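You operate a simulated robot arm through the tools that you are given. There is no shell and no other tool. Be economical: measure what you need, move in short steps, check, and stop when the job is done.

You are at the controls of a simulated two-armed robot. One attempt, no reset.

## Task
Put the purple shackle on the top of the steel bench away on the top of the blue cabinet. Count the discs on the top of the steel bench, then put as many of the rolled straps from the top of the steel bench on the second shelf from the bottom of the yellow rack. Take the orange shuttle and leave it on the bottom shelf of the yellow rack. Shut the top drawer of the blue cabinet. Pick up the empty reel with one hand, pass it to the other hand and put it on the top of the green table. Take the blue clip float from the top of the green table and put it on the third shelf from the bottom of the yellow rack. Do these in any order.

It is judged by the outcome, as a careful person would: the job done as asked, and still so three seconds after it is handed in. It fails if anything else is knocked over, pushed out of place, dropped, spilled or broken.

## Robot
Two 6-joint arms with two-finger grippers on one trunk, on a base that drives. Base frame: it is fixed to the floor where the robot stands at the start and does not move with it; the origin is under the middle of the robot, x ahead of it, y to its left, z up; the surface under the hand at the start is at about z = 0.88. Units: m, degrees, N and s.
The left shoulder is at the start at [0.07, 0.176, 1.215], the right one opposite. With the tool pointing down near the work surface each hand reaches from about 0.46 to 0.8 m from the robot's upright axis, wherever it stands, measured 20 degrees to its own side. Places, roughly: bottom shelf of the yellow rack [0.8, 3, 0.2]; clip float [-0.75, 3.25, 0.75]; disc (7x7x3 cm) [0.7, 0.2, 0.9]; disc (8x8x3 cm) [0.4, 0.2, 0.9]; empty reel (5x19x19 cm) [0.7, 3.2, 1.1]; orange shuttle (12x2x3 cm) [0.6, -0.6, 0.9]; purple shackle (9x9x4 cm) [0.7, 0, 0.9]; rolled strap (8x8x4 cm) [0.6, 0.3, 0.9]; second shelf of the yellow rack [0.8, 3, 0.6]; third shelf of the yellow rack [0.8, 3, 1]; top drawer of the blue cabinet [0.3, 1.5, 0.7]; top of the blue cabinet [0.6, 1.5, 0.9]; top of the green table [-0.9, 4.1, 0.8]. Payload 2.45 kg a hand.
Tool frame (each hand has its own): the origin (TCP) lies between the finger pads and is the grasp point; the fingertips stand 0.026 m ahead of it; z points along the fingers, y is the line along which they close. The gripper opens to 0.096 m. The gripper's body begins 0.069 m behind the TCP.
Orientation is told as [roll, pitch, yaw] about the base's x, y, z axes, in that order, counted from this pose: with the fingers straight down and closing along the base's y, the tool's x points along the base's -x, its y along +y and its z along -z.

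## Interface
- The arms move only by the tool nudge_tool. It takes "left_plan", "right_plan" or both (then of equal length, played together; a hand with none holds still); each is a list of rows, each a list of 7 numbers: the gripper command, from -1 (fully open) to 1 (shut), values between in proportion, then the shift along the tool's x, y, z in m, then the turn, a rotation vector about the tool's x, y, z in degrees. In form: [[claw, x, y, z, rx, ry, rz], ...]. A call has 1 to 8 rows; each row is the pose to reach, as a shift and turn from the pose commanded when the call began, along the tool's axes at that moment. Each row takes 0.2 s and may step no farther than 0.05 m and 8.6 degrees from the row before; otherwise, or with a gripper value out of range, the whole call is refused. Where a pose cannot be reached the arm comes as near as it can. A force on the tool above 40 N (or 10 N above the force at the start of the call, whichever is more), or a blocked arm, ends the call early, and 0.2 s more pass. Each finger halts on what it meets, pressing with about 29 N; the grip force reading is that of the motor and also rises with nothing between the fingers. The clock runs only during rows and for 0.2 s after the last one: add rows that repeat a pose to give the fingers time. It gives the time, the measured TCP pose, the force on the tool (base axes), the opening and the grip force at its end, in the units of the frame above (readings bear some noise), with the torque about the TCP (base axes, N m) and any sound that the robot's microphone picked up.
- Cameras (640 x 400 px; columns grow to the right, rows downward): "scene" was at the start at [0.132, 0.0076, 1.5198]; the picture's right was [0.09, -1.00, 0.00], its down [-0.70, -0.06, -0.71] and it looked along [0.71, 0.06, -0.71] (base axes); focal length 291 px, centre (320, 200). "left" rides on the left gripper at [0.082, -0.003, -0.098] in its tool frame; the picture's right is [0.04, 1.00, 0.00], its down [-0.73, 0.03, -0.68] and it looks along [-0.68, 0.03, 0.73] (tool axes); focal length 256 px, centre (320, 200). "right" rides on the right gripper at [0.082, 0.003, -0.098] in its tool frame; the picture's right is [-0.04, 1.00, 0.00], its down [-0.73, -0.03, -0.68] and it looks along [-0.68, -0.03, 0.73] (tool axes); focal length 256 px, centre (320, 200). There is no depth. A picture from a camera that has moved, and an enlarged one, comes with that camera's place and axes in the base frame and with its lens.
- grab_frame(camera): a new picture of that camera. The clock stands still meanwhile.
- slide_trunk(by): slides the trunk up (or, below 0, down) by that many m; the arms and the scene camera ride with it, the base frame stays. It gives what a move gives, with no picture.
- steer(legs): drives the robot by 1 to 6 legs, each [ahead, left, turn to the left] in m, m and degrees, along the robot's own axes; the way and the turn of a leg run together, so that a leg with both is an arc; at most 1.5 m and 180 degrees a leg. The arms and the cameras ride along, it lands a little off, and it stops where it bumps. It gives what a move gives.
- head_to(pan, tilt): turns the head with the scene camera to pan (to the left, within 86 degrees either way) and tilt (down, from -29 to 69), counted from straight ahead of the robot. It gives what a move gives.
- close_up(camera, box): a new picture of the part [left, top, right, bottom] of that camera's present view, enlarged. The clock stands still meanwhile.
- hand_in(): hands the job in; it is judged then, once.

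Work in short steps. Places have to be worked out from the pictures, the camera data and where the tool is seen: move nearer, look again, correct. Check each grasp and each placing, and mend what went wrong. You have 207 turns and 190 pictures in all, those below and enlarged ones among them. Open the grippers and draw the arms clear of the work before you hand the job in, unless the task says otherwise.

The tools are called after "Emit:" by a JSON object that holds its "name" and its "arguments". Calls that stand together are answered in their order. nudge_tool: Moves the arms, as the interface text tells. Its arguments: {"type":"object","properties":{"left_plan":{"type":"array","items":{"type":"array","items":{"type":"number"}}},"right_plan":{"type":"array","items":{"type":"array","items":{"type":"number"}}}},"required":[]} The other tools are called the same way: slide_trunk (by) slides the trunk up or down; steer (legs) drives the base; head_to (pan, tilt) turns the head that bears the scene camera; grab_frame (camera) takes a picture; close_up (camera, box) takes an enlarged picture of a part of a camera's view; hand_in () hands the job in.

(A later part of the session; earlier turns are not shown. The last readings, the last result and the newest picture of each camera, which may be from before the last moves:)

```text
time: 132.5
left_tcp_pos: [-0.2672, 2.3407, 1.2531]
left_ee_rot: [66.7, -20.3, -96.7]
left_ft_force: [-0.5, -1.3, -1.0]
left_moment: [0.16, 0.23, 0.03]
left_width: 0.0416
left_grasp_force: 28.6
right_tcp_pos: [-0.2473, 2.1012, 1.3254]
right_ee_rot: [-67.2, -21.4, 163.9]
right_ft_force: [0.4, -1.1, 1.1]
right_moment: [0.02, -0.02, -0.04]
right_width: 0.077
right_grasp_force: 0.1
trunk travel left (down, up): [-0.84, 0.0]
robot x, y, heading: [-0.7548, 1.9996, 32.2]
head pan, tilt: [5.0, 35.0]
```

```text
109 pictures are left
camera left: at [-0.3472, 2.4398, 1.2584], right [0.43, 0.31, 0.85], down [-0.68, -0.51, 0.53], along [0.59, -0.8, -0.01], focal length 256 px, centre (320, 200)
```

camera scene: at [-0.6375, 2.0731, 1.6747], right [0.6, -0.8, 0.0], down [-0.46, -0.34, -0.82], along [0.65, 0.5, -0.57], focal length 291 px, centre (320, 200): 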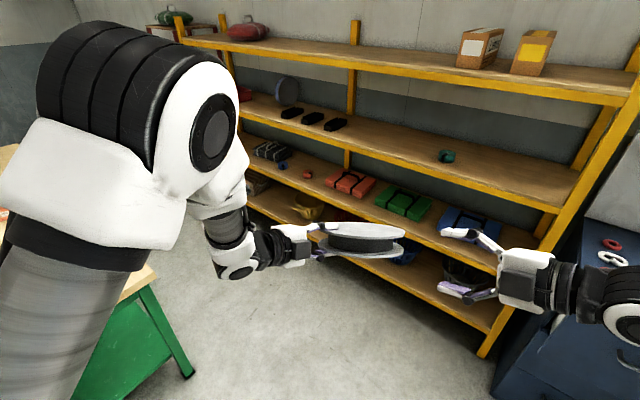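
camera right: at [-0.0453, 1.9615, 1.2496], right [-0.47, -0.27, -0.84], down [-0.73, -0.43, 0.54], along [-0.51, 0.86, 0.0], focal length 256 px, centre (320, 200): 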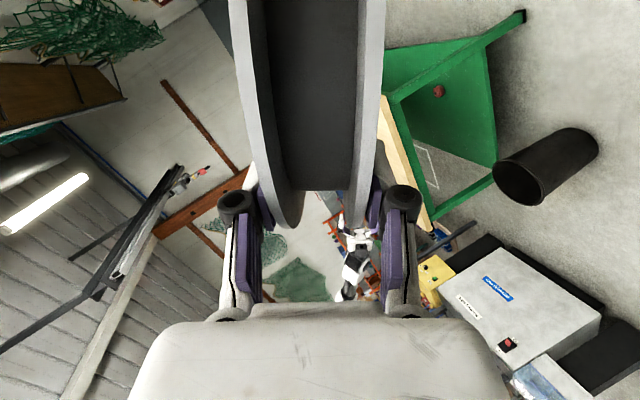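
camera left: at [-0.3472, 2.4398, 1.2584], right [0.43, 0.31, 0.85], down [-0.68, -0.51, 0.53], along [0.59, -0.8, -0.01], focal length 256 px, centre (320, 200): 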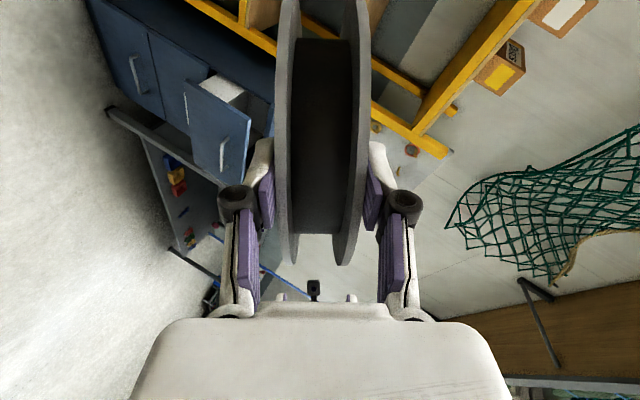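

Handover succeeded: the left hand holds the reel alone. Now I turn the left tool horizontal‑forward with the reel flat, moving it 20 cm to the left, and pull the right hand aside.

Emit:
{"name": "nudge_tool", "arguments": {"left_plan": [[1, 0.021, 0, -0.019, -4.12, 5.98, 1.64], [1, 0.041, 0, -0.039, -8.24, 11.97, 3.29], [1, 0.062, 0, -0.058, -12.36, 17.95, 4.93], [1, 0.083, 0, -0.077, -16.5, 23.9, 6.58], [1, 0.104, 0, -0.096, -20.6, 29.9, 8.2], [1, 0.124, 0, -0.116, -24.7, 35.9, 9.87], [1, 0.145, 0, -0.135, -28.8, 41.9, 11.5]], "right_plan": [[-0.6, 0.03, 0, -0.03, 0, 0, 0], [-0.6, 0.06, 0, -0.06, 0, 0, 0], [-0.6, 0.09, 0, -0.09, 0, 0, 0], [-0.6, 0.105, 0, -0.107, 0, 0, 0], [-0.6, 0.105, 0, -0.107, 0, 0, 0], [-0.6, 0.105, 0, -0.107, 0, 0, 0], [-0.6, 0.105, 0, -0.107, 0, 0, 0]]}}

Emit:
{"name": "grab_frame", "arguments": {"camera": "scene"}}

Emit:
{"name": "grab_frame", "arguments": {"camera": "left"}}

```text
time: 134.1
left_tcp_pos: [-0.3721, 2.5156, 1.2507]
left_ee_rot: [89.6, -0.3, -58.0]
left_ft_force: [0.8, 0.1, -3.3]
left_moment: [-0.04, 0.26, -0.02]
left_width: 0.0418
left_grasp_force: 29.1
right_tcp_pos: [-0.1502, 2.0124, 1.3213]
right_ee_rot: [-66.9, -21.3, 163.8]
right_ft_force: [-0.5, 0.4, 0.1]
right_moment: [-0.02, 0.0, 0.03]
right_width: 0.0767
right_grasp_force: 0.1
right hand out of reach, approached as far as the arm can: row 3, 4, 5, 6, 7
trunk travel left (down, up): [-0.84, 0.0]
robot x, y, heading: [-0.7497, 1.995, 32.3]
head pan, tilt: [5.0, 35.0]
```

```text
108 pictures are left
camera scene: at [-0.6371, 2.0815, 1.6742], right [0.6, -0.8, 0.0], down [-0.46, -0.35, -0.82], along [0.65, 0.49, -0.57], focal length 291 px, centre (320, 200)
```

scene: 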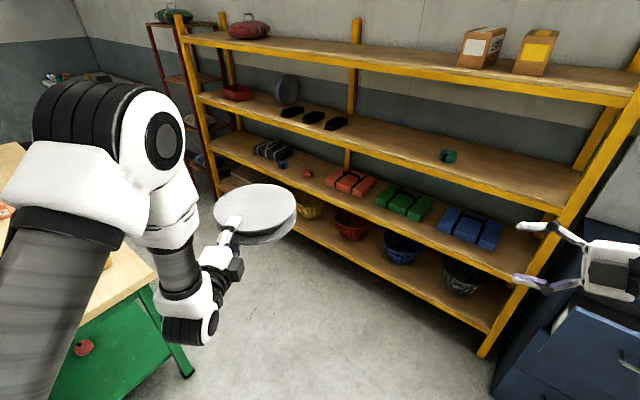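

```text
107 pictures are left
camera left: at [-0.4979, 2.5326, 1.247], right [-0.02, 0.04, 1.0], down [-0.19, -0.98, 0.04], along [0.98, -0.19, 0.02], focal length 256 px, centre (320, 200)
```

left: 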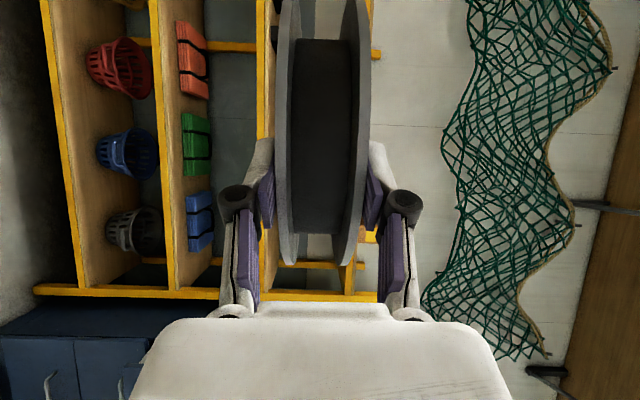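

The reel lies flat in the left hand. I'll place it on the table's aisle-side edge: turn to face −x in the open floor, then move toward the aisle mouth.

Emit:
{"name": "steer", "arguments": {"legs": [[0, 0, 147.7]]}}

Emit:
{"name": "steer", "arguments": {"legs": [[-0.95, -0.5, 0]]}}

Emit:
{"name": "head_to", "arguments": {"pan": -40, "tilt": 35}}

Emit:
{"name": "grab_frame", "arguments": {"camera": "scene"}}

```text
time: 140.5
left_tcp_pos: [-1.348, 1.7681, 1.2516]
left_ee_rot: [89.5, -0.3, 89.4]
left_ft_force: [0.9, -0.1, -2.5]
left_moment: [-0.08, -0.23, -0.02]
left_width: 0.0417
left_grasp_force: 28.8
right_tcp_pos: [-1.2646, 2.3102, 1.3213]
right_ee_rot: [-67.0, -21.3, -48.7]
right_ft_force: [0.1, -0.3, 0.7]
right_moment: [0.0, 0.02, -0.01]
right_width: 0.0769
right_grasp_force: 0.1
trunk travel left (down, up): [-0.84, 0.0]
robot x, y, heading: [-0.7503, 1.9979, 179.8]
head pan, tilt: [5.0, 35.0]
```

```text
time: 146.0
left_tcp_pos: [-0.4016, 2.2572, 1.251]
left_ee_rot: [89.6, -0.3, 88.3]
left_ft_force: [0.0, -0.7, -3.3]
left_moment: [-0.08, -0.28, 0.0]
left_width: 0.0417
left_grasp_force: 28.8
right_tcp_pos: [-0.3082, 2.7991, 1.3215]
right_ee_rot: [-66.9, -21.3, -49.7]
right_ft_force: [-0.9, -1.1, 0.4]
right_moment: [0.0, -0.01, 0.02]
right_width: 0.0768
right_grasp_force: 0.1
trunk travel left (down, up): [-0.84, 0.0]
robot x, y, heading: [0.2012, 2.4757, 178.8]
head pan, tilt: [5.0, 35.0]
```

```text
time: 147.1
left_tcp_pos: [-0.4011, 2.258, 1.2517]
left_ee_rot: [89.6, -0.2, 88.4]
left_ft_force: [-0.1, -0.1, -3.3]
left_moment: [-0.04, -0.27, 0.0]
left_width: 0.0416
left_grasp_force: 28.5
right_tcp_pos: [-0.3084, 2.799, 1.3204]
right_ee_rot: [-67.0, -21.2, -49.7]
right_ft_force: [-0.9, 0.1, -0.1]
right_moment: [0.0, -0.02, 0.02]
right_width: 0.0766
right_grasp_force: 0.0
trunk travel left (down, up): [-0.84, 0.0]
robot x, y, heading: [0.2013, 2.4778, 178.6]
head pan, tilt: [-40.0, 35.0]
```

```text
106 pictures are left
camera scene: at [0.0828, 2.5367, 1.6744], right [0.66, 0.75, 0.0], down [0.43, -0.38, -0.82], along [-0.62, 0.54, -0.57], focal length 291 px, centre (320, 200)
```

scene: 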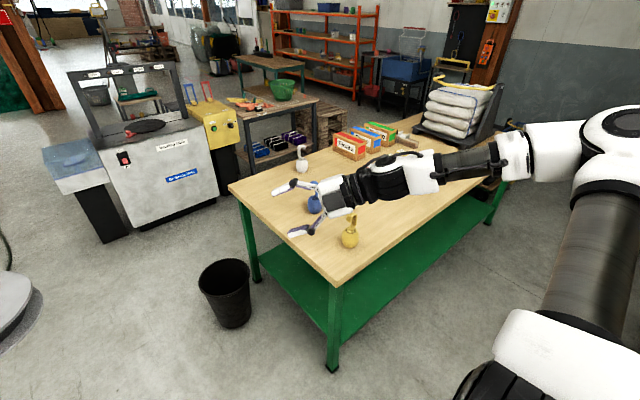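

Table corner is at about (−0.40, 3.06). I slide along the aisle to y≈3.75 with heading trimmed to 180.

Emit:
{"name": "steer", "arguments": {"legs": [[0, 0, 1.3], [0, -1.27, 0]]}}

Emit:
{"name": "head_to", "arguments": {"pan": 20, "tilt": 50}}

Emit:
{"name": "grab_frame", "arguments": {"camera": "scene"}}

```text
time: 153.8
left_tcp_pos: [-0.3868, 3.503, 1.2516]
left_ee_rot: [89.5, -0.2, 88.5]
left_ft_force: [0.1, 0.4, -3.7]
left_moment: [-0.08, -0.22, -0.03]
left_width: 0.0417
left_grasp_force: 28.8
right_tcp_pos: [-0.2954, 4.0442, 1.3221]
right_ee_rot: [-67.0, -21.3, -49.5]
right_ft_force: [0.2, 0.6, -0.2]
right_moment: [-0.04, 0.01, -0.01]
right_width: 0.077
right_grasp_force: 0.3
trunk travel left (down, up): [-0.84, 0.0]
robot x, y, heading: [0.2138, 3.723, 179.2]
head pan, tilt: [-40.0, 35.0]
```

```text
time: 155.1
left_tcp_pos: [-0.387, 3.5034, 1.251]
left_ee_rot: [89.6, -0.2, 88.5]
left_ft_force: [-0.5, -0.8, -3.6]
left_moment: [-0.08, -0.26, 0.01]
left_width: 0.0418
left_grasp_force: 28.4
right_tcp_pos: [-0.2947, 4.0449, 1.3215]
right_ee_rot: [-67.1, -21.4, -49.5]
right_ft_force: [-0.1, -0.2, 0.2]
right_moment: [0.01, 0.04, 0.03]
right_width: 0.0767
right_grasp_force: 0.1
trunk travel left (down, up): [-0.84, 0.0]
robot x, y, heading: [0.2126, 3.7273, 179.2]
head pan, tilt: [20.0, 50.0]
```

```text
105 pictures are left
camera scene: at [0.0893, 3.7006, 1.6527], right [-0.32, 0.95, 0.0], down [0.73, 0.25, -0.64], along [-0.61, -0.21, -0.77], focal length 291 px, centre (320, 200)
```

scene: 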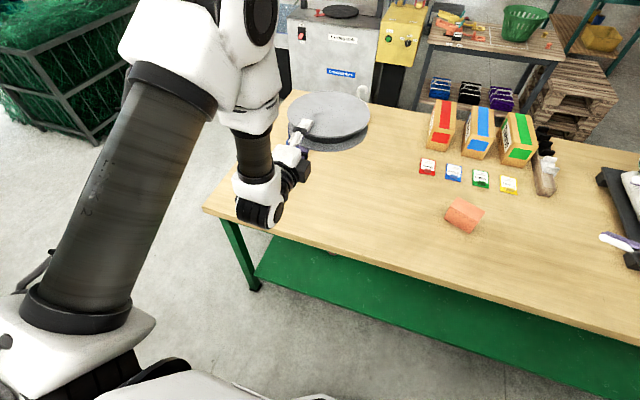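

Edge at x≈−0.394. I retract the left tool 2.5 cm (fingertips just outside the edge) and lower the trunk 0.38 m.

Emit:
{"name": "nudge_tool", "arguments": {"left_plan": [[1, 0, 0, -0.026, 0, 0, 0], [1, 0, 0, -0.026, 0, 0, 0]]}}

Emit:
{"name": "slide_trunk", "arguments": {"by": -0.38}}

Emit:
{"name": "grab_frame", "arguments": {"camera": "scene"}}

Emit:
{"name": "grab_frame", "arguments": {"camera": "left"}}

```text
time: 155.7
left_tcp_pos: [-0.3617, 3.5027, 1.2519]
left_ee_rot: [89.6, -0.2, 88.6]
left_ft_force: [-0.2, -0.6, -3.3]
left_moment: [-0.08, -0.28, -0.01]
left_width: 0.0419
left_grasp_force: 28.8
right_tcp_pos: [-0.2963, 4.0437, 1.321]
right_ee_rot: [-67.0, -21.4, -49.5]
right_ft_force: [0.1, -1.0, -0.2]
right_moment: [-0.01, 0.02, -0.05]
right_width: 0.0769
right_grasp_force: 0.0
trunk travel left (down, up): [-0.84, 0.0]
robot x, y, heading: [0.2124, 3.7233, 178.7]
head pan, tilt: [20.0, 50.0]
```

```text
time: 159.3
left_tcp_pos: [-0.3622, 3.5026, 0.8717]
left_ee_rot: [89.7, -0.2, 88.5]
left_ft_force: [-0.5, 0.8, -3.1]
left_moment: [-0.07, -0.26, 0.01]
left_width: 0.0416
left_grasp_force: 29.4
right_tcp_pos: [-0.2971, 4.0434, 0.9418]
right_ee_rot: [-66.9, -21.4, -49.5]
right_ft_force: [0.6, -0.6, 0.5]
right_moment: [0.0, -0.03, 0.02]
right_width: 0.0767
right_grasp_force: 0.1
trunk travel left (down, up): [-0.46, 0.38]
robot x, y, heading: [0.2176, 3.7238, 178.8]
head pan, tilt: [20.0, 50.0]
```

```text
104 pictures are left
camera scene: at [0.0897, 3.7005, 1.2727], right [-0.32, 0.95, 0.0], down [0.73, 0.25, -0.64], along [-0.61, -0.21, -0.77], focal length 291 px, centre (320, 200)
```

scene: 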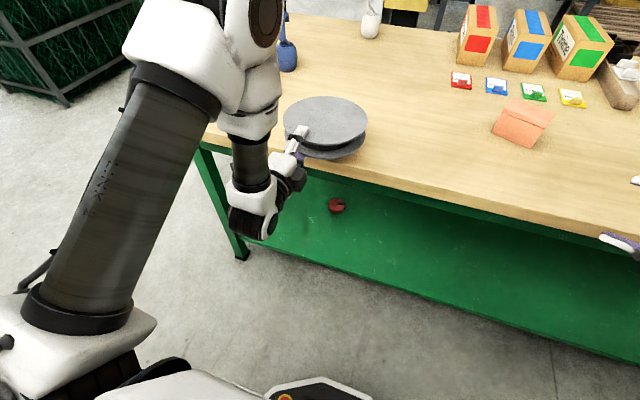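

```text
103 pictures are left
camera left: at [-0.2656, 3.4186, 0.8684], right [-0.01, -0.04, 1.0], down [0.7, 0.72, 0.04], along [-0.72, 0.7, 0.02], focal length 256 px, centre (320, 200)
```

left: 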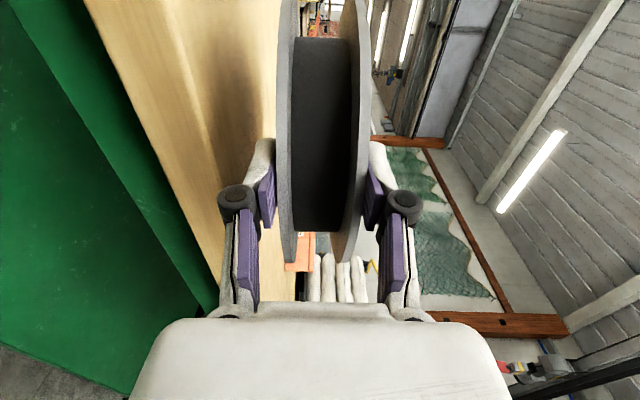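

Reel is poised over the table edge (edge x≈−0.40, fingertips at −0.388). I lower until contact.

Emit:
{"name": "slide_trunk", "arguments": {"by": -0.03}}

Emit:
{"name": "nudge_tool", "arguments": {"left_plan": [[1, 0, -0.005, 0.003, 0, 0, 0], [1, 0, -0.01, 0.003, 0, 0, 0], [1, 0, -0.014, 0.003, 0, 0, 0], [1, 0, -0.018, 0.003, 0, 0, 0], [1, 0, -0.022, 0.003, 0, 0, 0], [1, 0, -0.026, 0.003, 0, 0, 0]]}}

Emit:
{"name": "grab_frame", "arguments": {"camera": "left"}}

```text
time: 160.1
left_tcp_pos: [-0.3611, 3.5022, 0.8431]
left_ee_rot: [89.6, -0.2, 88.5]
left_ft_force: [-0.1, 0.9, -2.4]
left_moment: [-0.08, -0.26, 0.0]
left_width: 0.0415
left_grasp_force: 29.0
right_tcp_pos: [-0.296, 4.0437, 0.9115]
right_ee_rot: [-67.1, -21.3, -49.5]
right_ft_force: [-1.2, 0.3, -0.3]
right_moment: [0.02, -0.01, -0.01]
right_width: 0.0768
right_grasp_force: 0.2
trunk travel left (down, up): [-0.43, 0.41]
robot x, y, heading: [0.2132, 3.7263, 178.8]
head pan, tilt: [20.0, 50.0]
```

```text
time: 161.5
left_tcp_pos: [-0.3645, 3.5038, 0.8209]
left_ee_rot: [90.1, -0.1, 88.6]
left_ft_force: [-2.7, -3.2, 21.8]
left_moment: [-0.21, 0.9, 0.15]
left_width: 0.0414
left_grasp_force: 28.7
right_tcp_pos: [-0.2943, 4.0455, 0.9128]
right_ee_rot: [-67.2, -21.1, -49.4]
right_ft_force: [0.0, -0.1, -0.1]
right_moment: [-0.01, -0.02, 0.01]
right_width: 0.0768
right_grasp_force: 0.0
trunk travel left (down, up): [-0.43, 0.41]
robot x, y, heading: [0.2111, 3.724, 178.7]
head pan, tilt: [20.0, 50.0]
```

```text
102 pictures are left
camera left: at [-0.2677, 3.4192, 0.8159], right [0.0, -0.04, 1.0], down [0.7, 0.72, 0.03], along [-0.72, 0.7, 0.03], focal length 256 px, centre (320, 200)
```

left: 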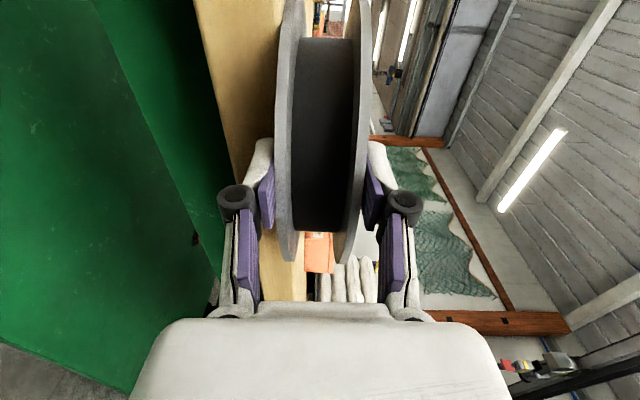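

In contact (22 N). Ease off 2 mm, open slightly, and watch whether the reel stays flat.

Emit:
{"name": "nudge_tool", "arguments": {"left_plan": [[1, 0, 0.002, 0, 0, 0, 0], [0.4, 0, 0.002, 0, 0, 0, 0], [0.0, 0, 0.002, 0, 0, 0, 0], [-0.1, 0, 0.002, 0, 0, 0, 0], [-0.1, 0, 0.002, 0, 0, 0, 0]]}}

Emit:
{"name": "grab_frame", "arguments": {"camera": "left"}}

Emit:
{"name": "close_up", "arguments": {"camera": "scene", "box": [160, 40, 480, 240]}}

```text
time: 162.7
left_tcp_pos: [-0.3645, 3.5031, 0.8188]
left_ee_rot: [89.6, -0.2, 88.5]
left_ft_force: [0.2, 0.5, -0.1]
left_moment: [0.01, 0.02, 0.01]
left_width: 0.053
left_grasp_force: 0.1
right_tcp_pos: [-0.2963, 4.0435, 0.9121]
right_ee_rot: [-67.1, -21.3, -49.5]
right_ft_force: [0.6, 0.1, -0.8]
right_moment: [-0.01, 0.01, 0.0]
right_width: 0.0767
right_grasp_force: 0.1
trunk travel left (down, up): [-0.43, 0.41]
robot x, y, heading: [0.2159, 3.7243, 178.8]
head pan, tilt: [20.0, 50.0]
```

```text
101 pictures are left
camera left: at [-0.2681, 3.4194, 0.8152], right [-0.01, -0.04, 1.0], down [0.7, 0.72, 0.04], along [-0.72, 0.7, 0.02], focal length 256 px, centre (320, 200)
```

left: 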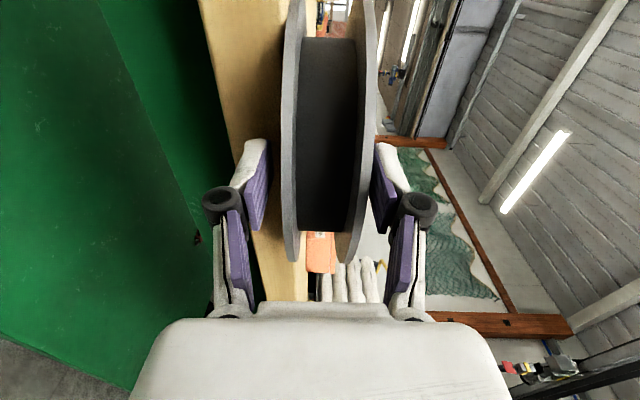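

```text
2.00 times, centred on (320, 140) of scene
camera zoom: at [0.09, 3.7007, 1.2427], right [-0.32, 0.95, 0.0], down [0.73, 0.25, -0.64], along [-0.61, -0.21, -0.77], focal length 583 px, centre (320, 320)
```

zoom: 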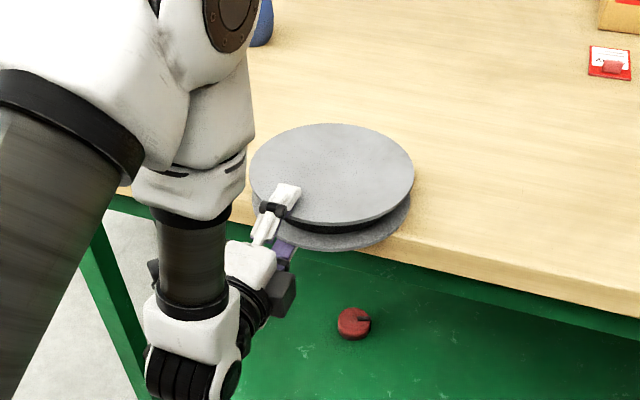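

The reel rests freely on the table. I retract the hand 7 cm.

Emit:
{"name": "nudge_tool", "arguments": {"left_plan": [[-0.1, 0, 0, -0.02, 0, 0, 0], [-0.1, 0, 0, -0.045, 0, 0, 0], [-0.1, 0, 0, -0.07, 0, 0, 0]]}}

Emit:
{"name": "close_up", "arguments": {"camera": "scene", "box": [160, 40, 480, 240]}}

Emit:
{"name": "grab_frame", "arguments": {"camera": "left"}}

```text
time: 163.5
left_tcp_pos: [-0.3123, 3.5038, 0.8076]
left_ee_rot: [89.5, -0.2, 88.5]
left_ft_force: [0.2, -0.4, -1.0]
left_moment: [0.01, 0.02, 0.0]
left_width: 0.0527
left_grasp_force: 0.2
left hand out of reach, approached as far as the arm can: row 3
right_tcp_pos: [-0.2958, 4.0448, 0.9103]
right_ee_rot: [-67.1, -21.3, -49.6]
right_ft_force: [0.5, 0.0, -0.9]
right_moment: [0.02, 0.0, -0.01]
right_width: 0.0769
right_grasp_force: 0.1
trunk travel left (down, up): [-0.43, 0.41]
robot x, y, heading: [0.2107, 3.7271, 178.9]
head pan, tilt: [20.0, 50.0]
```

```text
2.00 times, centred on (320, 140) of scene
camera zoom: at [0.0894, 3.7006, 1.2427], right [-0.32, 0.95, 0.0], down [0.73, 0.25, -0.64], along [-0.61, -0.21, -0.77], focal length 583 px, centre (320, 320)
```

zoom: 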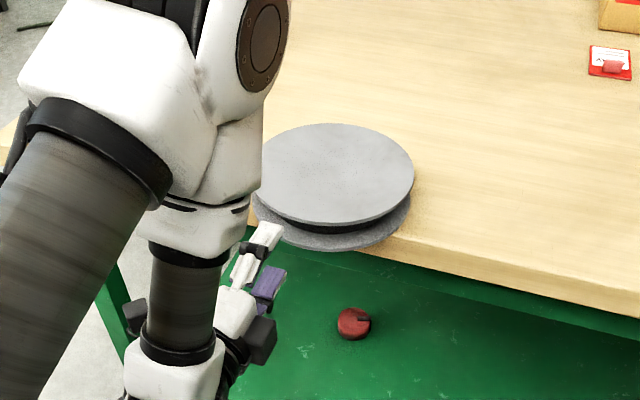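

```text
98 pictures are left
camera left: at [-0.216, 3.4191, 0.8043], right [-0.01, -0.04, 1.0], down [0.7, 0.72, 0.04], along [-0.72, 0.7, 0.02], focal length 256 px, centre (320, 200)
```

left: 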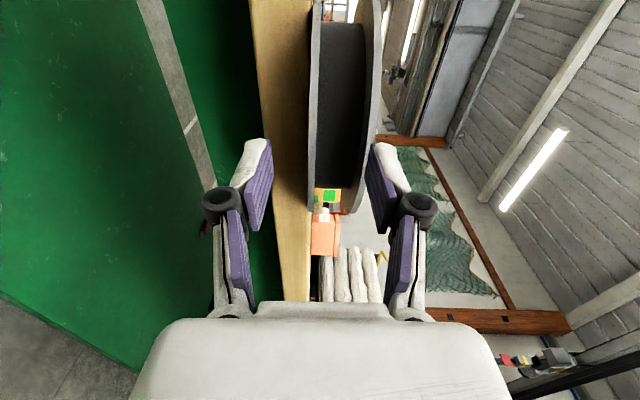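

Hand is free, the reel stays. I close the fingers, centre them on the reel's middle plane, and check position.

Emit:
{"name": "nudge_tool", "arguments": {"left_plan": [[0.4, -0.01, 0.005, 0, 0, 0, 0], [1, -0.02, 0.01, 0, 0, 0, 0], [1, -0.03, 0.012, 0, 0, 0, 0], [1, -0.03, 0.012, 0, 0, 0, 0]]}}

Emit:
{"name": "grab_frame", "arguments": {"camera": "left"}}

```text
time: 164.5
left_tcp_pos: [-0.3134, 3.5332, 0.8186]
left_ee_rot: [89.6, -0.2, 88.6]
left_ft_force: [0.7, -0.3, -0.3]
left_moment: [-0.08, 0.0, -0.01]
left_width: 0.0
left_grasp_force: 28.4
left hand out of reach, approached as far as the arm can: row 2, 3, 4
right_tcp_pos: [-0.2954, 4.0435, 0.9126]
right_ee_rot: [-66.9, -21.3, -49.4]
right_ft_force: [0.1, 0.9, -0.4]
right_moment: [0.0, 0.01, -0.01]
right_width: 0.0768
right_grasp_force: 0.1
trunk travel left (down, up): [-0.43, 0.41]
robot x, y, heading: [0.2113, 3.7242, 178.7]
head pan, tilt: [20.0, 50.0]
```

```text
97 pictures are left
camera left: at [-0.2173, 3.4488, 0.8152], right [-0.01, -0.04, 1.0], down [0.7, 0.72, 0.04], along [-0.72, 0.7, 0.02], focal length 256 px, centre (320, 200)
```

left: 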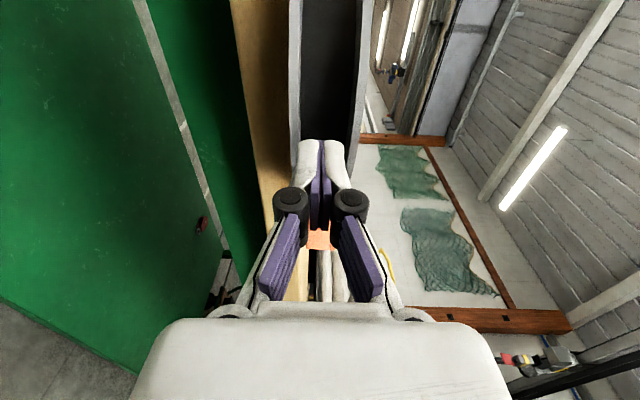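

Fingertips line up with the reel's gap. Push forward slowly ~6 cm, then look.

Emit:
{"name": "nudge_tool", "arguments": {"left_plan": [[1, 0, 0.004, 0.01, 0, 0, 0], [1, 0, 0.004, 0.02, 0, 0, 0], [1, 0, 0.004, 0.03, 0, 0, 0], [1, 0, 0.004, 0.04, 0, 0, 0], [1, 0, 0.004, 0.05, 0, 0, 0], [1, 0, 0.004, 0.06, 0, 0, 0]]}}

Emit:
{"name": "close_up", "arguments": {"camera": "scene", "box": [160, 40, 480, 240]}}

Emit:
{"name": "grab_frame", "arguments": {"camera": "left"}}

```text
time: 165.9
left_tcp_pos: [-0.374, 3.5337, 0.8223]
left_ee_rot: [89.6, -0.3, 88.4]
left_ft_force: [-0.2, -0.8, 0.1]
left_moment: [0.01, -0.02, 0.07]
left_width: 0.0001
left_grasp_force: 28.7
right_tcp_pos: [-0.2949, 4.0443, 0.9112]
right_ee_rot: [-67.1, -21.3, -49.4]
right_ft_force: [-0.1, 0.0, -0.2]
right_moment: [0.02, 0.02, 0.0]
right_width: 0.0768
right_grasp_force: 0.0
trunk travel left (down, up): [-0.43, 0.41]
robot x, y, heading: [0.2137, 3.7241, 179.1]
head pan, tilt: [20.0, 50.0]
```

```text
2.00 times, centred on (320, 140) of scene
camera zoom: at [0.0901, 3.7006, 1.2427], right [-0.32, 0.95, 0.0], down [0.72, 0.25, -0.64], along [-0.61, -0.21, -0.77], focal length 583 px, centre (320, 320)
```

zoom: 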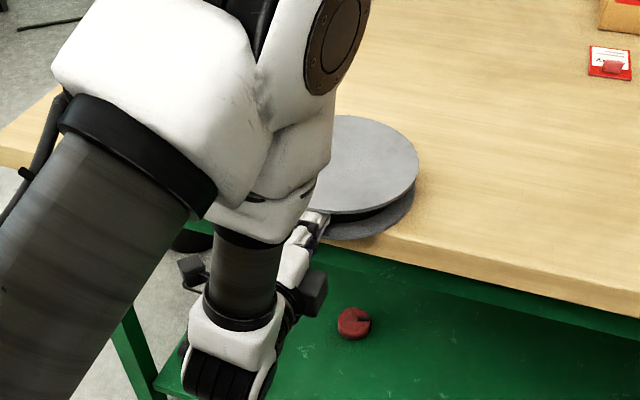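

```text
95 pictures are left
camera left: at [-0.2768, 3.4501, 0.819], right [-0.01, -0.04, 1.0], down [0.7, 0.72, 0.04], along [-0.72, 0.7, 0.02], focal length 256 px, centre (320, 200)
```

left: 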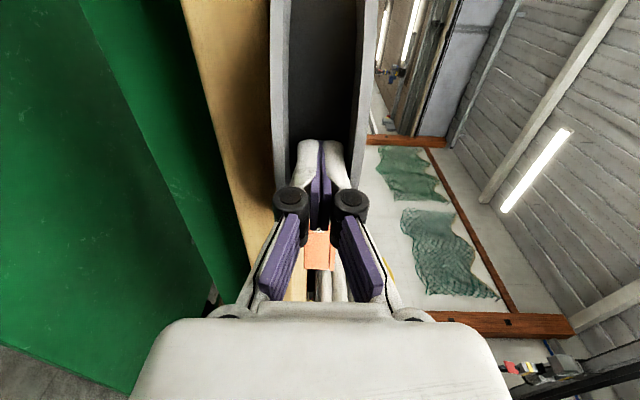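

The reel slid ~2 cm. I push another 3.5 cm (knuckles still just outside the table edge).

Emit:
{"name": "nudge_tool", "arguments": {"left_plan": [[1, 0, 0, 0.009, 0, 0, 0], [1, 0, 0, 0.018, 0, 0, 0], [1, 0, 0, 0.027, 0, 0, 0], [1, 0, 0, 0.035, 0, 0, 0]]}}

Emit:
{"name": "nudge_tool", "arguments": {"left_plan": [[1, 0, 0, -0.03, 0, 0, 0], [1, 0, 0, -0.06, 0, 0, 0], [1, 0, 0, -0.08, 0, 0, 0], [1, 0, 0.018, -0.08, 0, 0, 0]]}}

Emit:
{"name": "grab_frame", "arguments": {"camera": "left"}}

Emit:
{"name": "close_up", "arguments": {"camera": "scene", "box": [160, 40, 480, 240]}}

```text
time: 166.9
left_tcp_pos: [-0.4084, 3.5352, 0.8232]
left_ee_rot: [89.6, -0.2, 88.5]
left_ft_force: [0.2, 1.0, -1.3]
left_moment: [0.0, 0.0, -0.01]
left_width: 0.0002
left_grasp_force: 28.5
right_tcp_pos: [-0.2951, 4.044, 0.9114]
right_ee_rot: [-67.0, -21.3, -49.6]
right_ft_force: [-0.4, -0.7, -0.3]
right_moment: [-0.03, -0.01, -0.02]
right_width: 0.0768
right_grasp_force: 0.0
trunk travel left (down, up): [-0.43, 0.41]
robot x, y, heading: [0.2139, 3.7247, 178.8]
head pan, tilt: [20.0, 50.0]
```

```text
time: 167.9
left_tcp_pos: [-0.3274, 3.5337, 0.8419]
left_ee_rot: [89.7, -0.2, 88.5]
left_ft_force: [0.1, 0.0, -0.1]
left_moment: [0.03, -0.03, -0.03]
left_width: 0.0001
left_grasp_force: 28.4
right_tcp_pos: [-0.2943, 4.043, 0.9117]
right_ee_rot: [-67.1, -21.3, -49.5]
right_ft_force: [1.1, 0.0, 0.5]
right_moment: [0.01, 0.03, -0.02]
right_width: 0.0766
right_grasp_force: 0.0
trunk travel left (down, up): [-0.43, 0.41]
robot x, y, heading: [0.2112, 3.7258, 178.9]
head pan, tilt: [20.0, 50.0]
```

```text
94 pictures are left
camera left: at [-0.2322, 3.4488, 0.8386], right [-0.01, -0.04, 1.0], down [0.7, 0.72, 0.04], along [-0.72, 0.7, 0.02], focal length 256 px, centre (320, 200)
```

left: 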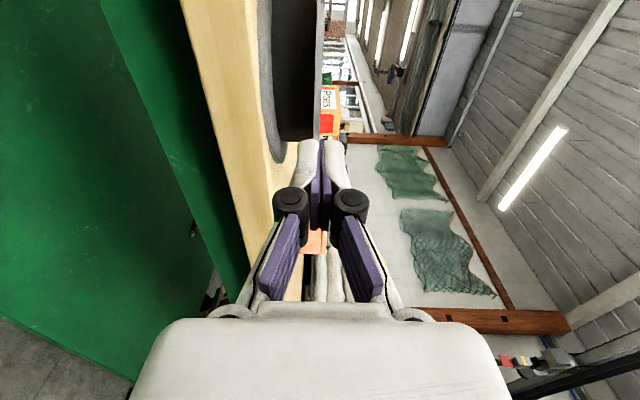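

```text
2.00 times, centred on (320, 140) of scene
camera zoom: at [0.0907, 3.7008, 1.2428], right [-0.32, 0.95, 0.0], down [0.72, 0.25, -0.64], along [-0.61, -0.21, -0.77], focal length 583 px, centre (320, 320)
```

zoom: 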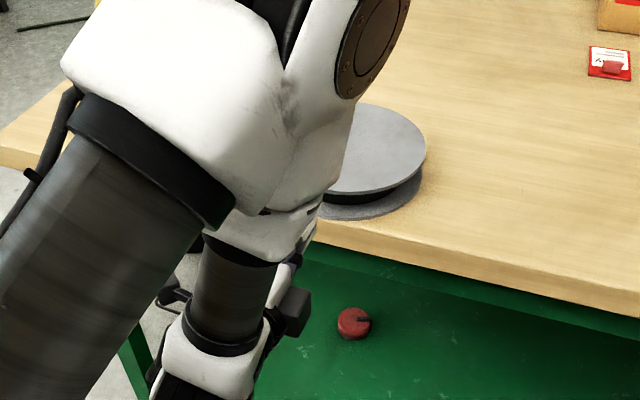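

The reel is fully on the table. Next the blue float: raise the trunk, leave the aisle to the open floor.

Emit:
{"name": "slide_trunk", "arguments": {"by": 0.3}}

Emit:
{"name": "steer", "arguments": {"legs": [[0, 1.4, 0], [0.9, 0.2, 0]]}}

Emit:
{"name": "nudge_tool", "arguments": {"right_plan": [[-1, 0, 0, 0, -4.9, 4.4, -4.65], [-1, 0, 0, 0, -9.8, 8.8, -9.3], [-1, 0, 0, 0, -14.7, 13.2, -13.95], [-1, 0, 0, 0, -19.6, 17.6, -18.6], [-1, 0, 0, 0, -24.5, 22, -23.25], [-1, 0, 0, 0, -29.4, 26.4, -27.9], [-1, 0, 0, 0, -34.3, 30.8, -32.55], [-1, 0, 0, 0, -39.2, 35.2, -37.2]]}}

Emit:
{"name": "nudge_tool", "arguments": {"right_plan": [[-1, 0, 0, 0, -4.9, 4.4, -4.65], [-1, 0, 0, 0, -9.8, 8.8, -9.3], [-1, 0, 0, 0, -14.7, 13.2, -13.95]]}}

Emit:
{"name": "steer", "arguments": {"legs": [[0, 0, -88]]}}

Emit:
{"name": "head_to", "arguments": {"pan": 0, "tilt": 35}}

Emit:
{"name": "grab_frame", "arguments": {"camera": "scene"}}

```text
time: 170.9
left_tcp_pos: [-0.3288, 3.5328, 1.142]
left_ee_rot: [89.5, -0.2, 88.5]
left_ft_force: [0.4, 1.1, 0.3]
left_moment: [-0.02, 0.02, 0.02]
left_width: 0.0
left_grasp_force: 28.5
right_tcp_pos: [-0.2953, 4.0441, 1.2113]
right_ee_rot: [-67.3, -21.4, -49.5]
right_ft_force: [-0.5, -0.1, 0.0]
right_moment: [-0.01, -0.01, -0.01]
right_width: 0.0769
right_grasp_force: 0.0
trunk travel left (down, up): [-0.73, 0.11]
robot x, y, heading: [0.2124, 3.7233, 178.8]
head pan, tilt: [20.0, 50.0]
```

```text
time: 182.3
left_tcp_pos: [-1.244, 1.9317, 1.1415]
left_ee_rot: [89.5, -0.3, 89.4]
left_ft_force: [0.4, -0.5, 0.4]
left_moment: [-0.01, 0.02, -0.02]
left_width: 0.0003
left_grasp_force: 28.5
right_tcp_pos: [-1.2178, 2.4434, 1.2121]
right_ee_rot: [-67.2, -21.3, -48.7]
right_ft_force: [-0.3, -0.4, 0.2]
right_moment: [0.02, 0.03, 0.01]
right_width: 0.0767
right_grasp_force: 0.0
trunk travel left (down, up): [-0.73, 0.11]
robot x, y, heading: [-0.7064, 2.1318, 179.6]
head pan, tilt: [20.0, 50.0]
```

```text
time: 184.1
left_tcp_pos: [-1.2445, 1.9284, 1.1402]
left_ee_rot: [89.6, -0.4, 89.4]
left_ft_force: [0.7, -0.9, 0.0]
left_moment: [-0.01, 0.03, -0.06]
left_width: 0.0
left_grasp_force: 28.1
right_tcp_pos: [-1.2173, 2.4395, 1.214]
right_ee_rot: [-24.7, 29.1, -48.2]
right_ft_force: [0.2, -0.3, -0.3]
right_moment: [0.04, -0.02, -0.08]
right_width: 0.0961
right_grasp_force: 0.0
right hand out of reach, approached as far as the arm can: row 1, 2, 3, 4, 5, 6, 7
trunk travel left (down, up): [-0.73, 0.11]
robot x, y, heading: [-0.7047, 2.1344, 179.6]
head pan, tilt: [20.0, 50.0]
```

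```text
time: 184.9
left_tcp_pos: [-1.2452, 1.9318, 1.1419]
left_ee_rot: [89.6, -0.2, 89.3]
left_ft_force: [-0.4, -0.4, -0.5]
left_moment: [0.0, 0.03, 0.01]
left_width: 0.0
left_grasp_force: 28.3
right_tcp_pos: [-1.2189, 2.4431, 1.2118]
right_ee_rot: [-2.1, 45.1, -35.1]
right_ft_force: [-0.3, -1.2, -0.9]
right_moment: [0.04, 0.0, 0.0]
right_width: 0.096
right_grasp_force: 0.0
trunk travel left (down, up): [-0.73, 0.11]
robot x, y, heading: [-0.7085, 2.1362, 179.7]
head pan, tilt: [20.0, 50.0]
```

```text
time: 189.0
left_tcp_pos: [-0.9413, 2.6544, 1.141]
left_ee_rot: [89.7, -0.2, 3.3]
left_ft_force: [-0.7, -0.3, -0.2]
left_moment: [0.0, 0.0, 0.01]
left_width: 0.0
left_grasp_force: 29.0
right_tcp_pos: [-0.4294, 2.663, 1.2131]
right_ee_rot: [-2.3, 45.0, -121.4]
right_ft_force: [0.7, -0.7, -0.7]
right_moment: [0.01, 0.03, -0.01]
right_width: 0.0961
right_grasp_force: 0.0
trunk travel left (down, up): [-0.73, 0.11]
robot x, y, heading: [-0.7082, 2.1317, 93.8]
head pan, tilt: [20.0, 50.0]
```

```text
time: 189.8
left_tcp_pos: [-0.9415, 2.6552, 1.142]
left_ee_rot: [89.6, -0.2, 3.3]
left_ft_force: [0.6, -1.4, -0.2]
left_moment: [0.0, 0.0, 0.0]
left_width: 0.0
left_grasp_force: 28.8
right_tcp_pos: [-0.4285, 2.6643, 1.2127]
right_ee_rot: [-2.3, 45.0, -121.3]
right_ft_force: [0.2, -0.3, -0.6]
right_moment: [0.02, 0.0, 0.0]
right_width: 0.0956
right_grasp_force: 0.0
trunk travel left (down, up): [-0.73, 0.11]
robot x, y, heading: [-0.7068, 2.1329, 93.5]
head pan, tilt: [0.0, 35.0]
```

```text
92 pictures are left
camera scene: at [-0.7142, 2.2694, 1.5644], right [1.0, 0.06, 0.0], down [0.04, -0.57, -0.82], along [-0.05, 0.82, -0.57], focal length 291 px, centre (320, 200)
```

scene: 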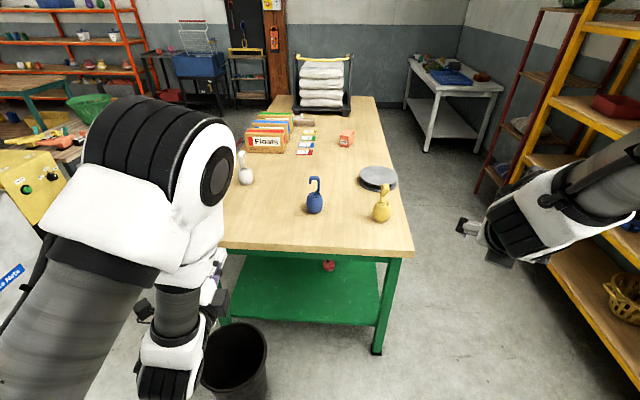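

Reel lies well on the table. Zoom on the floats.

Emit:
{"name": "close_up", "arguments": {"camera": "scene", "box": [220, 150, 420, 275]}}

```text
3.20 times, centred on (320, 212) of scene
camera zoom: at [-0.7142, 2.2694, 1.5644], right [1.0, 0.06, 0.0], down [0.04, -0.57, -0.82], along [-0.05, 0.82, -0.57], focal length 933 px, centre (320, 160)
```

zoom: 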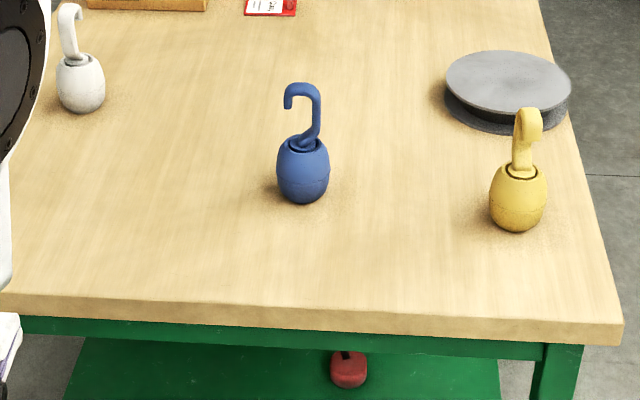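

Each float is a ~7 cm barrel with a hook on top. The bin blocks the right-hand approach, so I'll use the left hand from x≈−0.55: roll it so the camera is on top with the tool horizontal.

Emit:
{"name": "nudge_tool", "arguments": {"left_plan": [[-1, 0, 0, 0, 0, 0, 8.3], [-1, 0, 0, 0, 0, 0, 16.6], [-1, 0, 0, 0, 0, 0, 24.9], [-1, 0, 0, 0, 0, 0, 33.2], [-1, 0, 0, 0, 0, 0, 41.5], [-1, 0, 0, 0, 0, 0, 49.8], [-1, 0, 0, 0, 0, 0, 58.1], [-1, 0, 0, 0, 0, 0, 66.4]]}}

Emit:
{"name": "nudge_tool", "arguments": {"left_plan": [[-1, 0, 0, 0, 0, 0, 8], [-1, 0, 0, 0, 0, 0, 16], [-1, 0, 0, 0, 0, 0, 23.6]]}}

Emit:
{"name": "nudge_tool", "arguments": {"left_plan": [[-1, 0, 0, 0, 7.5, 0, 0], [-1, 0, 0, 0, 15, 0, 0], [-1, 0, 0, 0, 15, 0, 0]]}}

Emit:
{"name": "grab_frame", "arguments": {"camera": "left"}}

```text
time: 191.6
left_tcp_pos: [-0.9427, 2.655, 1.1424]
left_ee_rot: [89.0, 66.4, 2.4]
left_ft_force: [-0.8, -0.2, 1.1]
left_moment: [-0.01, 0.03, -0.01]
left_width: 0.0956
left_grasp_force: 0.0
right_tcp_pos: [-0.429, 2.6644, 1.2128]
right_ee_rot: [-2.3, 45.0, -121.4]
right_ft_force: [-0.1, 0.0, 0.7]
right_moment: [0.0, -0.02, 0.0]
right_width: 0.0963
right_grasp_force: 0.0
trunk travel left (down, up): [-0.73, 0.11]
robot x, y, heading: [-0.7034, 2.1337, 93.8]
head pan, tilt: [0.0, 35.0]
```

```text
time: 192.4
left_tcp_pos: [-0.9409, 2.6562, 1.1407]
left_ee_rot: [7.3, 89.6, -79.5]
left_ft_force: [-0.4, 0.4, -0.7]
left_moment: [0.0, -0.01, -0.01]
left_width: 0.0962
left_grasp_force: 0.0
right_tcp_pos: [-0.4282, 2.6644, 1.2132]
right_ee_rot: [-2.3, 45.0, -121.4]
right_ft_force: [0.1, 0.1, 0.1]
right_moment: [0.01, -0.03, 0.03]
right_width: 0.0959
right_grasp_force: 0.2
trunk travel left (down, up): [-0.73, 0.11]
robot x, y, heading: [-0.7071, 2.1284, 93.4]
head pan, tilt: [0.0, 35.0]
```

```text
time: 193.2
left_tcp_pos: [-0.9869, 2.6614, 1.1367]
left_ee_rot: [57.6, 88.3, -12.4]
left_ft_force: [-0.4, -0.7, 0.8]
left_moment: [0.0, 0.05, 0.01]
left_width: 0.0961
left_grasp_force: 0.1
left hand out of reach, approached as far as the arm can: row 1, 2, 3
right_tcp_pos: [-0.4288, 2.6629, 1.2117]
right_ee_rot: [-2.5, 45.1, -121.4]
right_ft_force: [0.2, 0.6, -0.4]
right_moment: [-0.01, 0.01, 0.03]
right_width: 0.0962
right_grasp_force: 0.1
trunk travel left (down, up): [-0.73, 0.11]
robot x, y, heading: [-0.7045, 2.133, 93.5]
head pan, tilt: [0.0, 35.0]
```

```text
90 pictures are left
camera left: at [-0.9593, 2.5688, 1.2195], right [0.94, 0.34, 0.06], down [0.28, -0.63, -0.72], along [-0.21, 0.7, -0.69], focal length 256 px, centre (320, 200)
```

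left: 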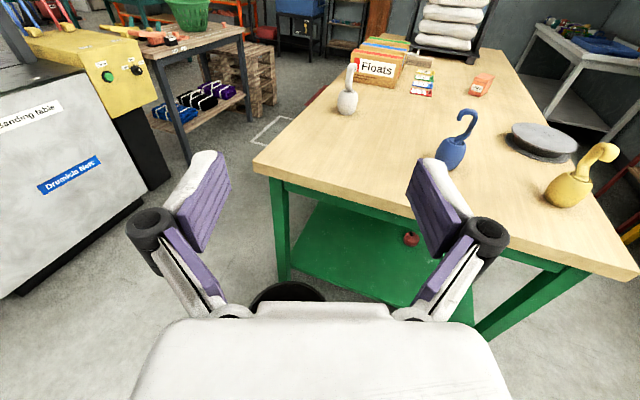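

Left hand is horizontal with the camera on top. I tilt it down 20° for wrist clearance over the table, then drive so it faces the blue float.

Emit:
{"name": "nudge_tool", "arguments": {"left_plan": [[-1, 0, 0, 0, 0, -7, 0], [-1, 0, 0, 0, 0, -14, 0], [-1, 0, 0, 0, 0, -20, 0]]}}

Emit:
{"name": "steer", "arguments": {"legs": [[0.4, -0.26, 0]]}}

Emit:
{"name": "slide_trunk", "arguments": {"by": -0.2}}

Emit:
{"name": "grab_frame", "arguments": {"camera": "left"}}

Emit:
{"name": "grab_frame", "arguments": {"camera": "scene"}}

```text
time: 193.9
left_tcp_pos: [-0.9841, 2.6357, 1.0517]
left_ee_rot: [-2.4, 63.9, -72.2]
left_ft_force: [0.7, -0.2, 1.3]
left_moment: [0.01, -0.02, 0.02]
left_width: 0.096
left_grasp_force: 0.1
right_tcp_pos: [-0.4282, 2.6636, 1.212]
right_ee_rot: [-2.3, 45.0, -121.4]
right_ft_force: [0.4, 0.3, 0.3]
right_moment: [0.01, 0.03, 0.0]
right_width: 0.0957
right_grasp_force: 0.0
trunk travel left (down, up): [-0.73, 0.11]
robot x, y, heading: [-0.7031, 2.1327, 93.7]
head pan, tilt: [0.0, 35.0]
stopped in row 3 (left hand): the arm was blocked; the commanded pose is now the measured one
```

```text
time: 196.7
left_tcp_pos: [-0.7522, 3.0482, 1.0533]
left_ee_rot: [-2.4, 64.0, -72.1]
left_ft_force: [-0.2, -0.6, 0.6]
left_moment: [0.01, -0.03, -0.05]
left_width: 0.0957
left_grasp_force: 0.0
right_tcp_pos: [-0.1958, 3.0772, 1.2133]
right_ee_rot: [-2.3, 45.1, -121.3]
right_ft_force: [-0.1, -0.2, 0.7]
right_moment: [0.0, 0.0, 0.0]
right_width: 0.0962
right_grasp_force: 0.1
trunk travel left (down, up): [-0.73, 0.11]
robot x, y, heading: [-0.4738, 2.5471, 93.7]
head pan, tilt: [0.0, 35.0]
```

```text
time: 198.9
left_tcp_pos: [-0.752, 3.0489, 0.8539]
left_ee_rot: [-2.3, 64.0, -72.0]
left_ft_force: [0.3, 0.4, -1.0]
left_moment: [0.0, 0.03, 0.0]
left_width: 0.0963
left_grasp_force: 0.1
right_tcp_pos: [-0.1966, 3.0792, 1.011]
right_ee_rot: [-2.3, 45.0, -121.3]
right_ft_force: [0.2, -0.6, 0.4]
right_moment: [-0.01, -0.01, 0.02]
right_width: 0.0963
right_grasp_force: 0.0
trunk travel left (down, up): [-0.53, 0.31]
robot x, y, heading: [-0.4731, 2.5483, 93.6]
head pan, tilt: [0.0, 35.0]
```

```text
89 pictures are left
camera left: at [-0.7355, 2.9988, 0.9689], right [0.93, 0.36, 0.02], down [0.34, -0.87, -0.36], along [-0.11, 0.34, -0.93], focal length 256 px, centre (320, 200)
```

left: 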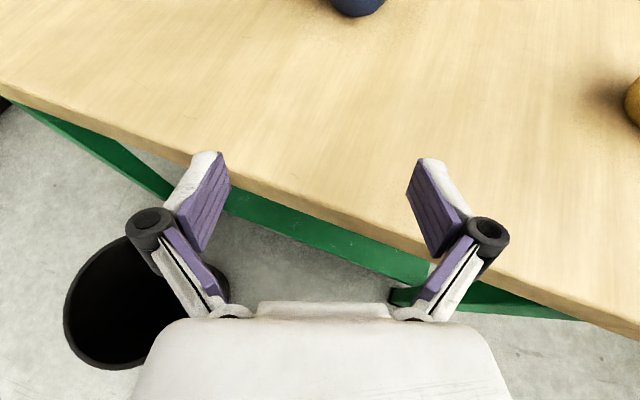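

```text
88 pictures are left
camera scene: at [-0.4808, 2.6836, 1.3645], right [1.0, 0.06, 0.0], down [0.04, -0.57, -0.82], along [-0.05, 0.82, -0.57], focal length 291 px, centre (320, 200)
```

scene: 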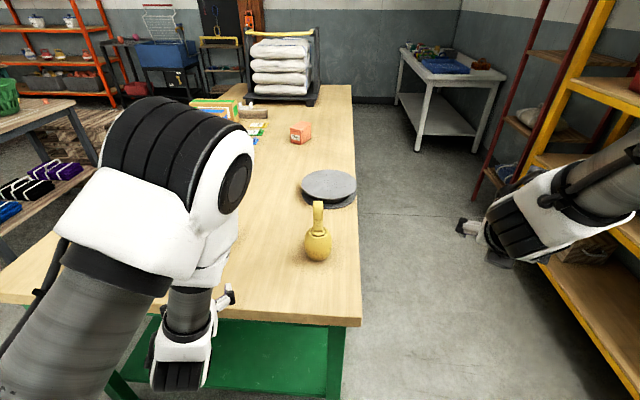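

Float centre ≈(−0.798, 3.287). I drive 11 cm forward and check.

Emit:
{"name": "steer", "arguments": {"legs": [[0.11, 0, 0]]}}

Emit:
{"name": "nudge_tool", "arguments": {"left_plan": [[-1, 0.013, 0.002, 0.025, 0, 0, 0], [-1, 0.022, 0.004, 0.05, 0, 0, 0]]}}

Emit:
{"name": "grab_frame", "arguments": {"camera": "left"}}

```text
time: 200.1
left_tcp_pos: [-0.7595, 3.1596, 0.8523]
left_ee_rot: [-2.4, 63.9, -72.2]
left_ft_force: [0.1, 0.3, -0.2]
left_moment: [0.01, 0.0, 0.0]
left_width: 0.0961
left_grasp_force: 0.1
right_tcp_pos: [-0.202, 3.1896, 1.0116]
right_ee_rot: [-2.2, 45.0, -121.2]
right_ft_force: [-1.1, 0.3, -0.1]
right_moment: [-0.01, 0.0, -0.01]
right_width: 0.0961
right_grasp_force: 0.0
trunk travel left (down, up): [-0.53, 0.31]
robot x, y, heading: [-0.4817, 2.6573, 93.8]
head pan, tilt: [0.0, 35.0]
```

```text
time: 200.7
left_tcp_pos: [-0.7731, 3.2141, 0.8496]
left_ee_rot: [-2.4, 64.0, -72.2]
left_ft_force: [-0.1, 1.0, 0.1]
left_moment: [-0.01, -0.02, -0.01]
left_width: 0.0959
left_grasp_force: 0.0
right_tcp_pos: [-0.2031, 3.1889, 1.0113]
right_ee_rot: [-2.2, 45.0, -121.3]
right_ft_force: [-0.7, 0.2, -0.8]
right_moment: [-0.03, 0.01, -0.02]
right_width: 0.0961
right_grasp_force: 0.1
trunk travel left (down, up): [-0.53, 0.31]
robot x, y, heading: [-0.4823, 2.6518, 93.5]
head pan, tilt: [0.0, 35.0]
```

```text
87 pictures are left
camera left: at [-0.757, 3.1646, 0.9655], right [0.93, 0.36, 0.02], down [0.34, -0.87, -0.36], along [-0.11, 0.34, -0.93], focal length 256 px, centre (320, 200)
```

left: 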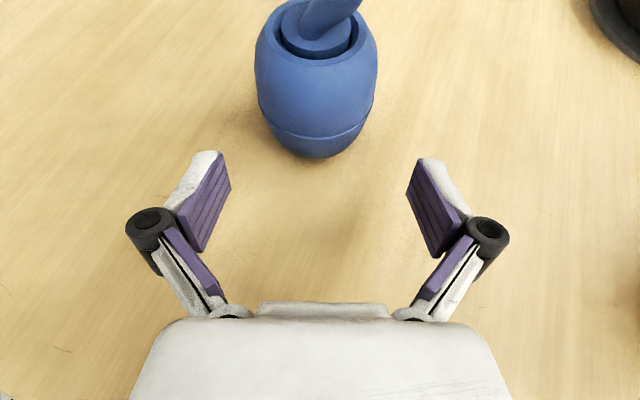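

Centred. Advance 6 cm and close on the barrel.

Emit:
{"name": "nudge_tool", "arguments": {"left_plan": [[-1, 0.013, -0.001, 0.031, 0, 0, 0], [-1, 0.025, -0.001, 0.061, 0, 0, 0], [-1, 0.025, -0.001, 0.061, 0, 0, 0], [0, 0.025, -0.001, 0.061, 0, 0, 0], [1, 0.025, -0.001, 0.061, 0, 0, 0], [1, 0.025, -0.001, 0.061, 0, 0, 0], [1, 0.025, -0.001, 0.061, 0, 0, 0]]}}

Emit:
{"name": "grab_frame", "arguments": {"camera": "left"}}

```text
time: 202.3
left_tcp_pos: [-0.7628, 3.2418, 0.8439]
left_ee_rot: [-2.0, 64.0, -71.8]
left_ft_force: [-0.2, -0.2, 0.3]
left_moment: [0.0, -0.01, 0.0]
left_width: 0.0
left_grasp_force: 29.4
left hand out of reach, approached as far as the arm can: row 1, 2, 3, 4, 5, 6, 7
right_tcp_pos: [-0.2007, 3.1894, 1.0114]
right_ee_rot: [-2.3, 45.1, -121.4]
right_ft_force: [-0.1, 0.4, -0.3]
right_moment: [0.0, 0.01, 0.01]
right_width: 0.0959
right_grasp_force: 0.0
trunk travel left (down, up): [-0.53, 0.31]
robot x, y, heading: [-0.4807, 2.6567, 93.5]
head pan, tilt: [0.0, 35.0]
```

```text
86 pictures are left
camera left: at [-0.7452, 3.1915, 0.96], right [0.93, 0.36, 0.02], down [0.34, -0.87, -0.36], along [-0.11, 0.35, -0.93], focal length 256 px, centre (320, 200)
```

left: 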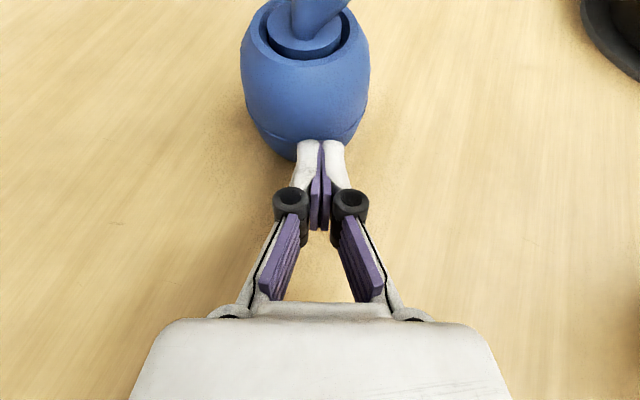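

The arm fell short and closed in front of the float (still upright). I back off 3 cm, reopen, and use the base to align instead.

Emit:
{"name": "steer", "arguments": {"legs": [[-0.03, 0, 0]]}}

Emit:
{"name": "nudge_tool", "arguments": {"left_plan": [[-1, 0, 0, 0, 0, 0, 0], [-1, 0, 0, 0, 0, 0, 0], [-1, 0, 0, 0, 0, 0, 0], [-1, 0, 0, 0, 0, 0, 0]]}}

Emit:
{"name": "grab_frame", "arguments": {"camera": "left"}}

```text
time: 203.1
left_tcp_pos: [-0.7596, 3.2117, 0.8434]
left_ee_rot: [-2.0, 64.0, -71.7]
left_ft_force: [-1.0, -0.2, -0.3]
left_moment: [0.02, -0.01, 0.0]
left_width: 0.0003
left_grasp_force: 28.5
right_tcp_pos: [-0.2001, 3.1594, 1.0118]
right_ee_rot: [-2.3, 45.0, -121.4]
right_ft_force: [0.2, 0.2, -0.5]
right_moment: [-0.04, -0.03, 0.02]
right_width: 0.096
right_grasp_force: 0.1
trunk travel left (down, up): [-0.53, 0.31]
robot x, y, heading: [-0.4748, 2.6223, 93.5]
head pan, tilt: [0.0, 35.0]
```

```text
time: 204.1
left_tcp_pos: [-0.7606, 3.2109, 0.8434]
left_ee_rot: [-2.0, 64.1, -71.7]
left_ft_force: [0.2, -0.7, 0.9]
left_moment: [0.06, -0.04, 0.04]
left_width: 0.0958
left_grasp_force: 0.1
right_tcp_pos: [-0.2, 3.1578, 1.0119]
right_ee_rot: [-2.3, 45.0, -121.3]
right_ft_force: [-0.3, 0.3, -0.4]
right_moment: [-0.04, -0.02, 0.03]
right_width: 0.0959
right_grasp_force: 0.1
trunk travel left (down, up): [-0.53, 0.31]
robot x, y, heading: [-0.478, 2.621, 93.5]
head pan, tilt: [0.0, 35.0]
```

```text
85 pictures are left
camera left: at [-0.7434, 3.1615, 0.96], right [0.93, 0.36, 0.02], down [0.34, -0.87, -0.36], along [-0.11, 0.35, -0.93], focal length 256 px, centre (320, 200)
```

left: 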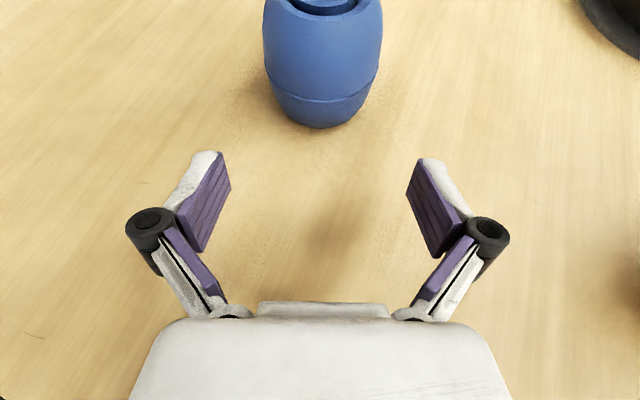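

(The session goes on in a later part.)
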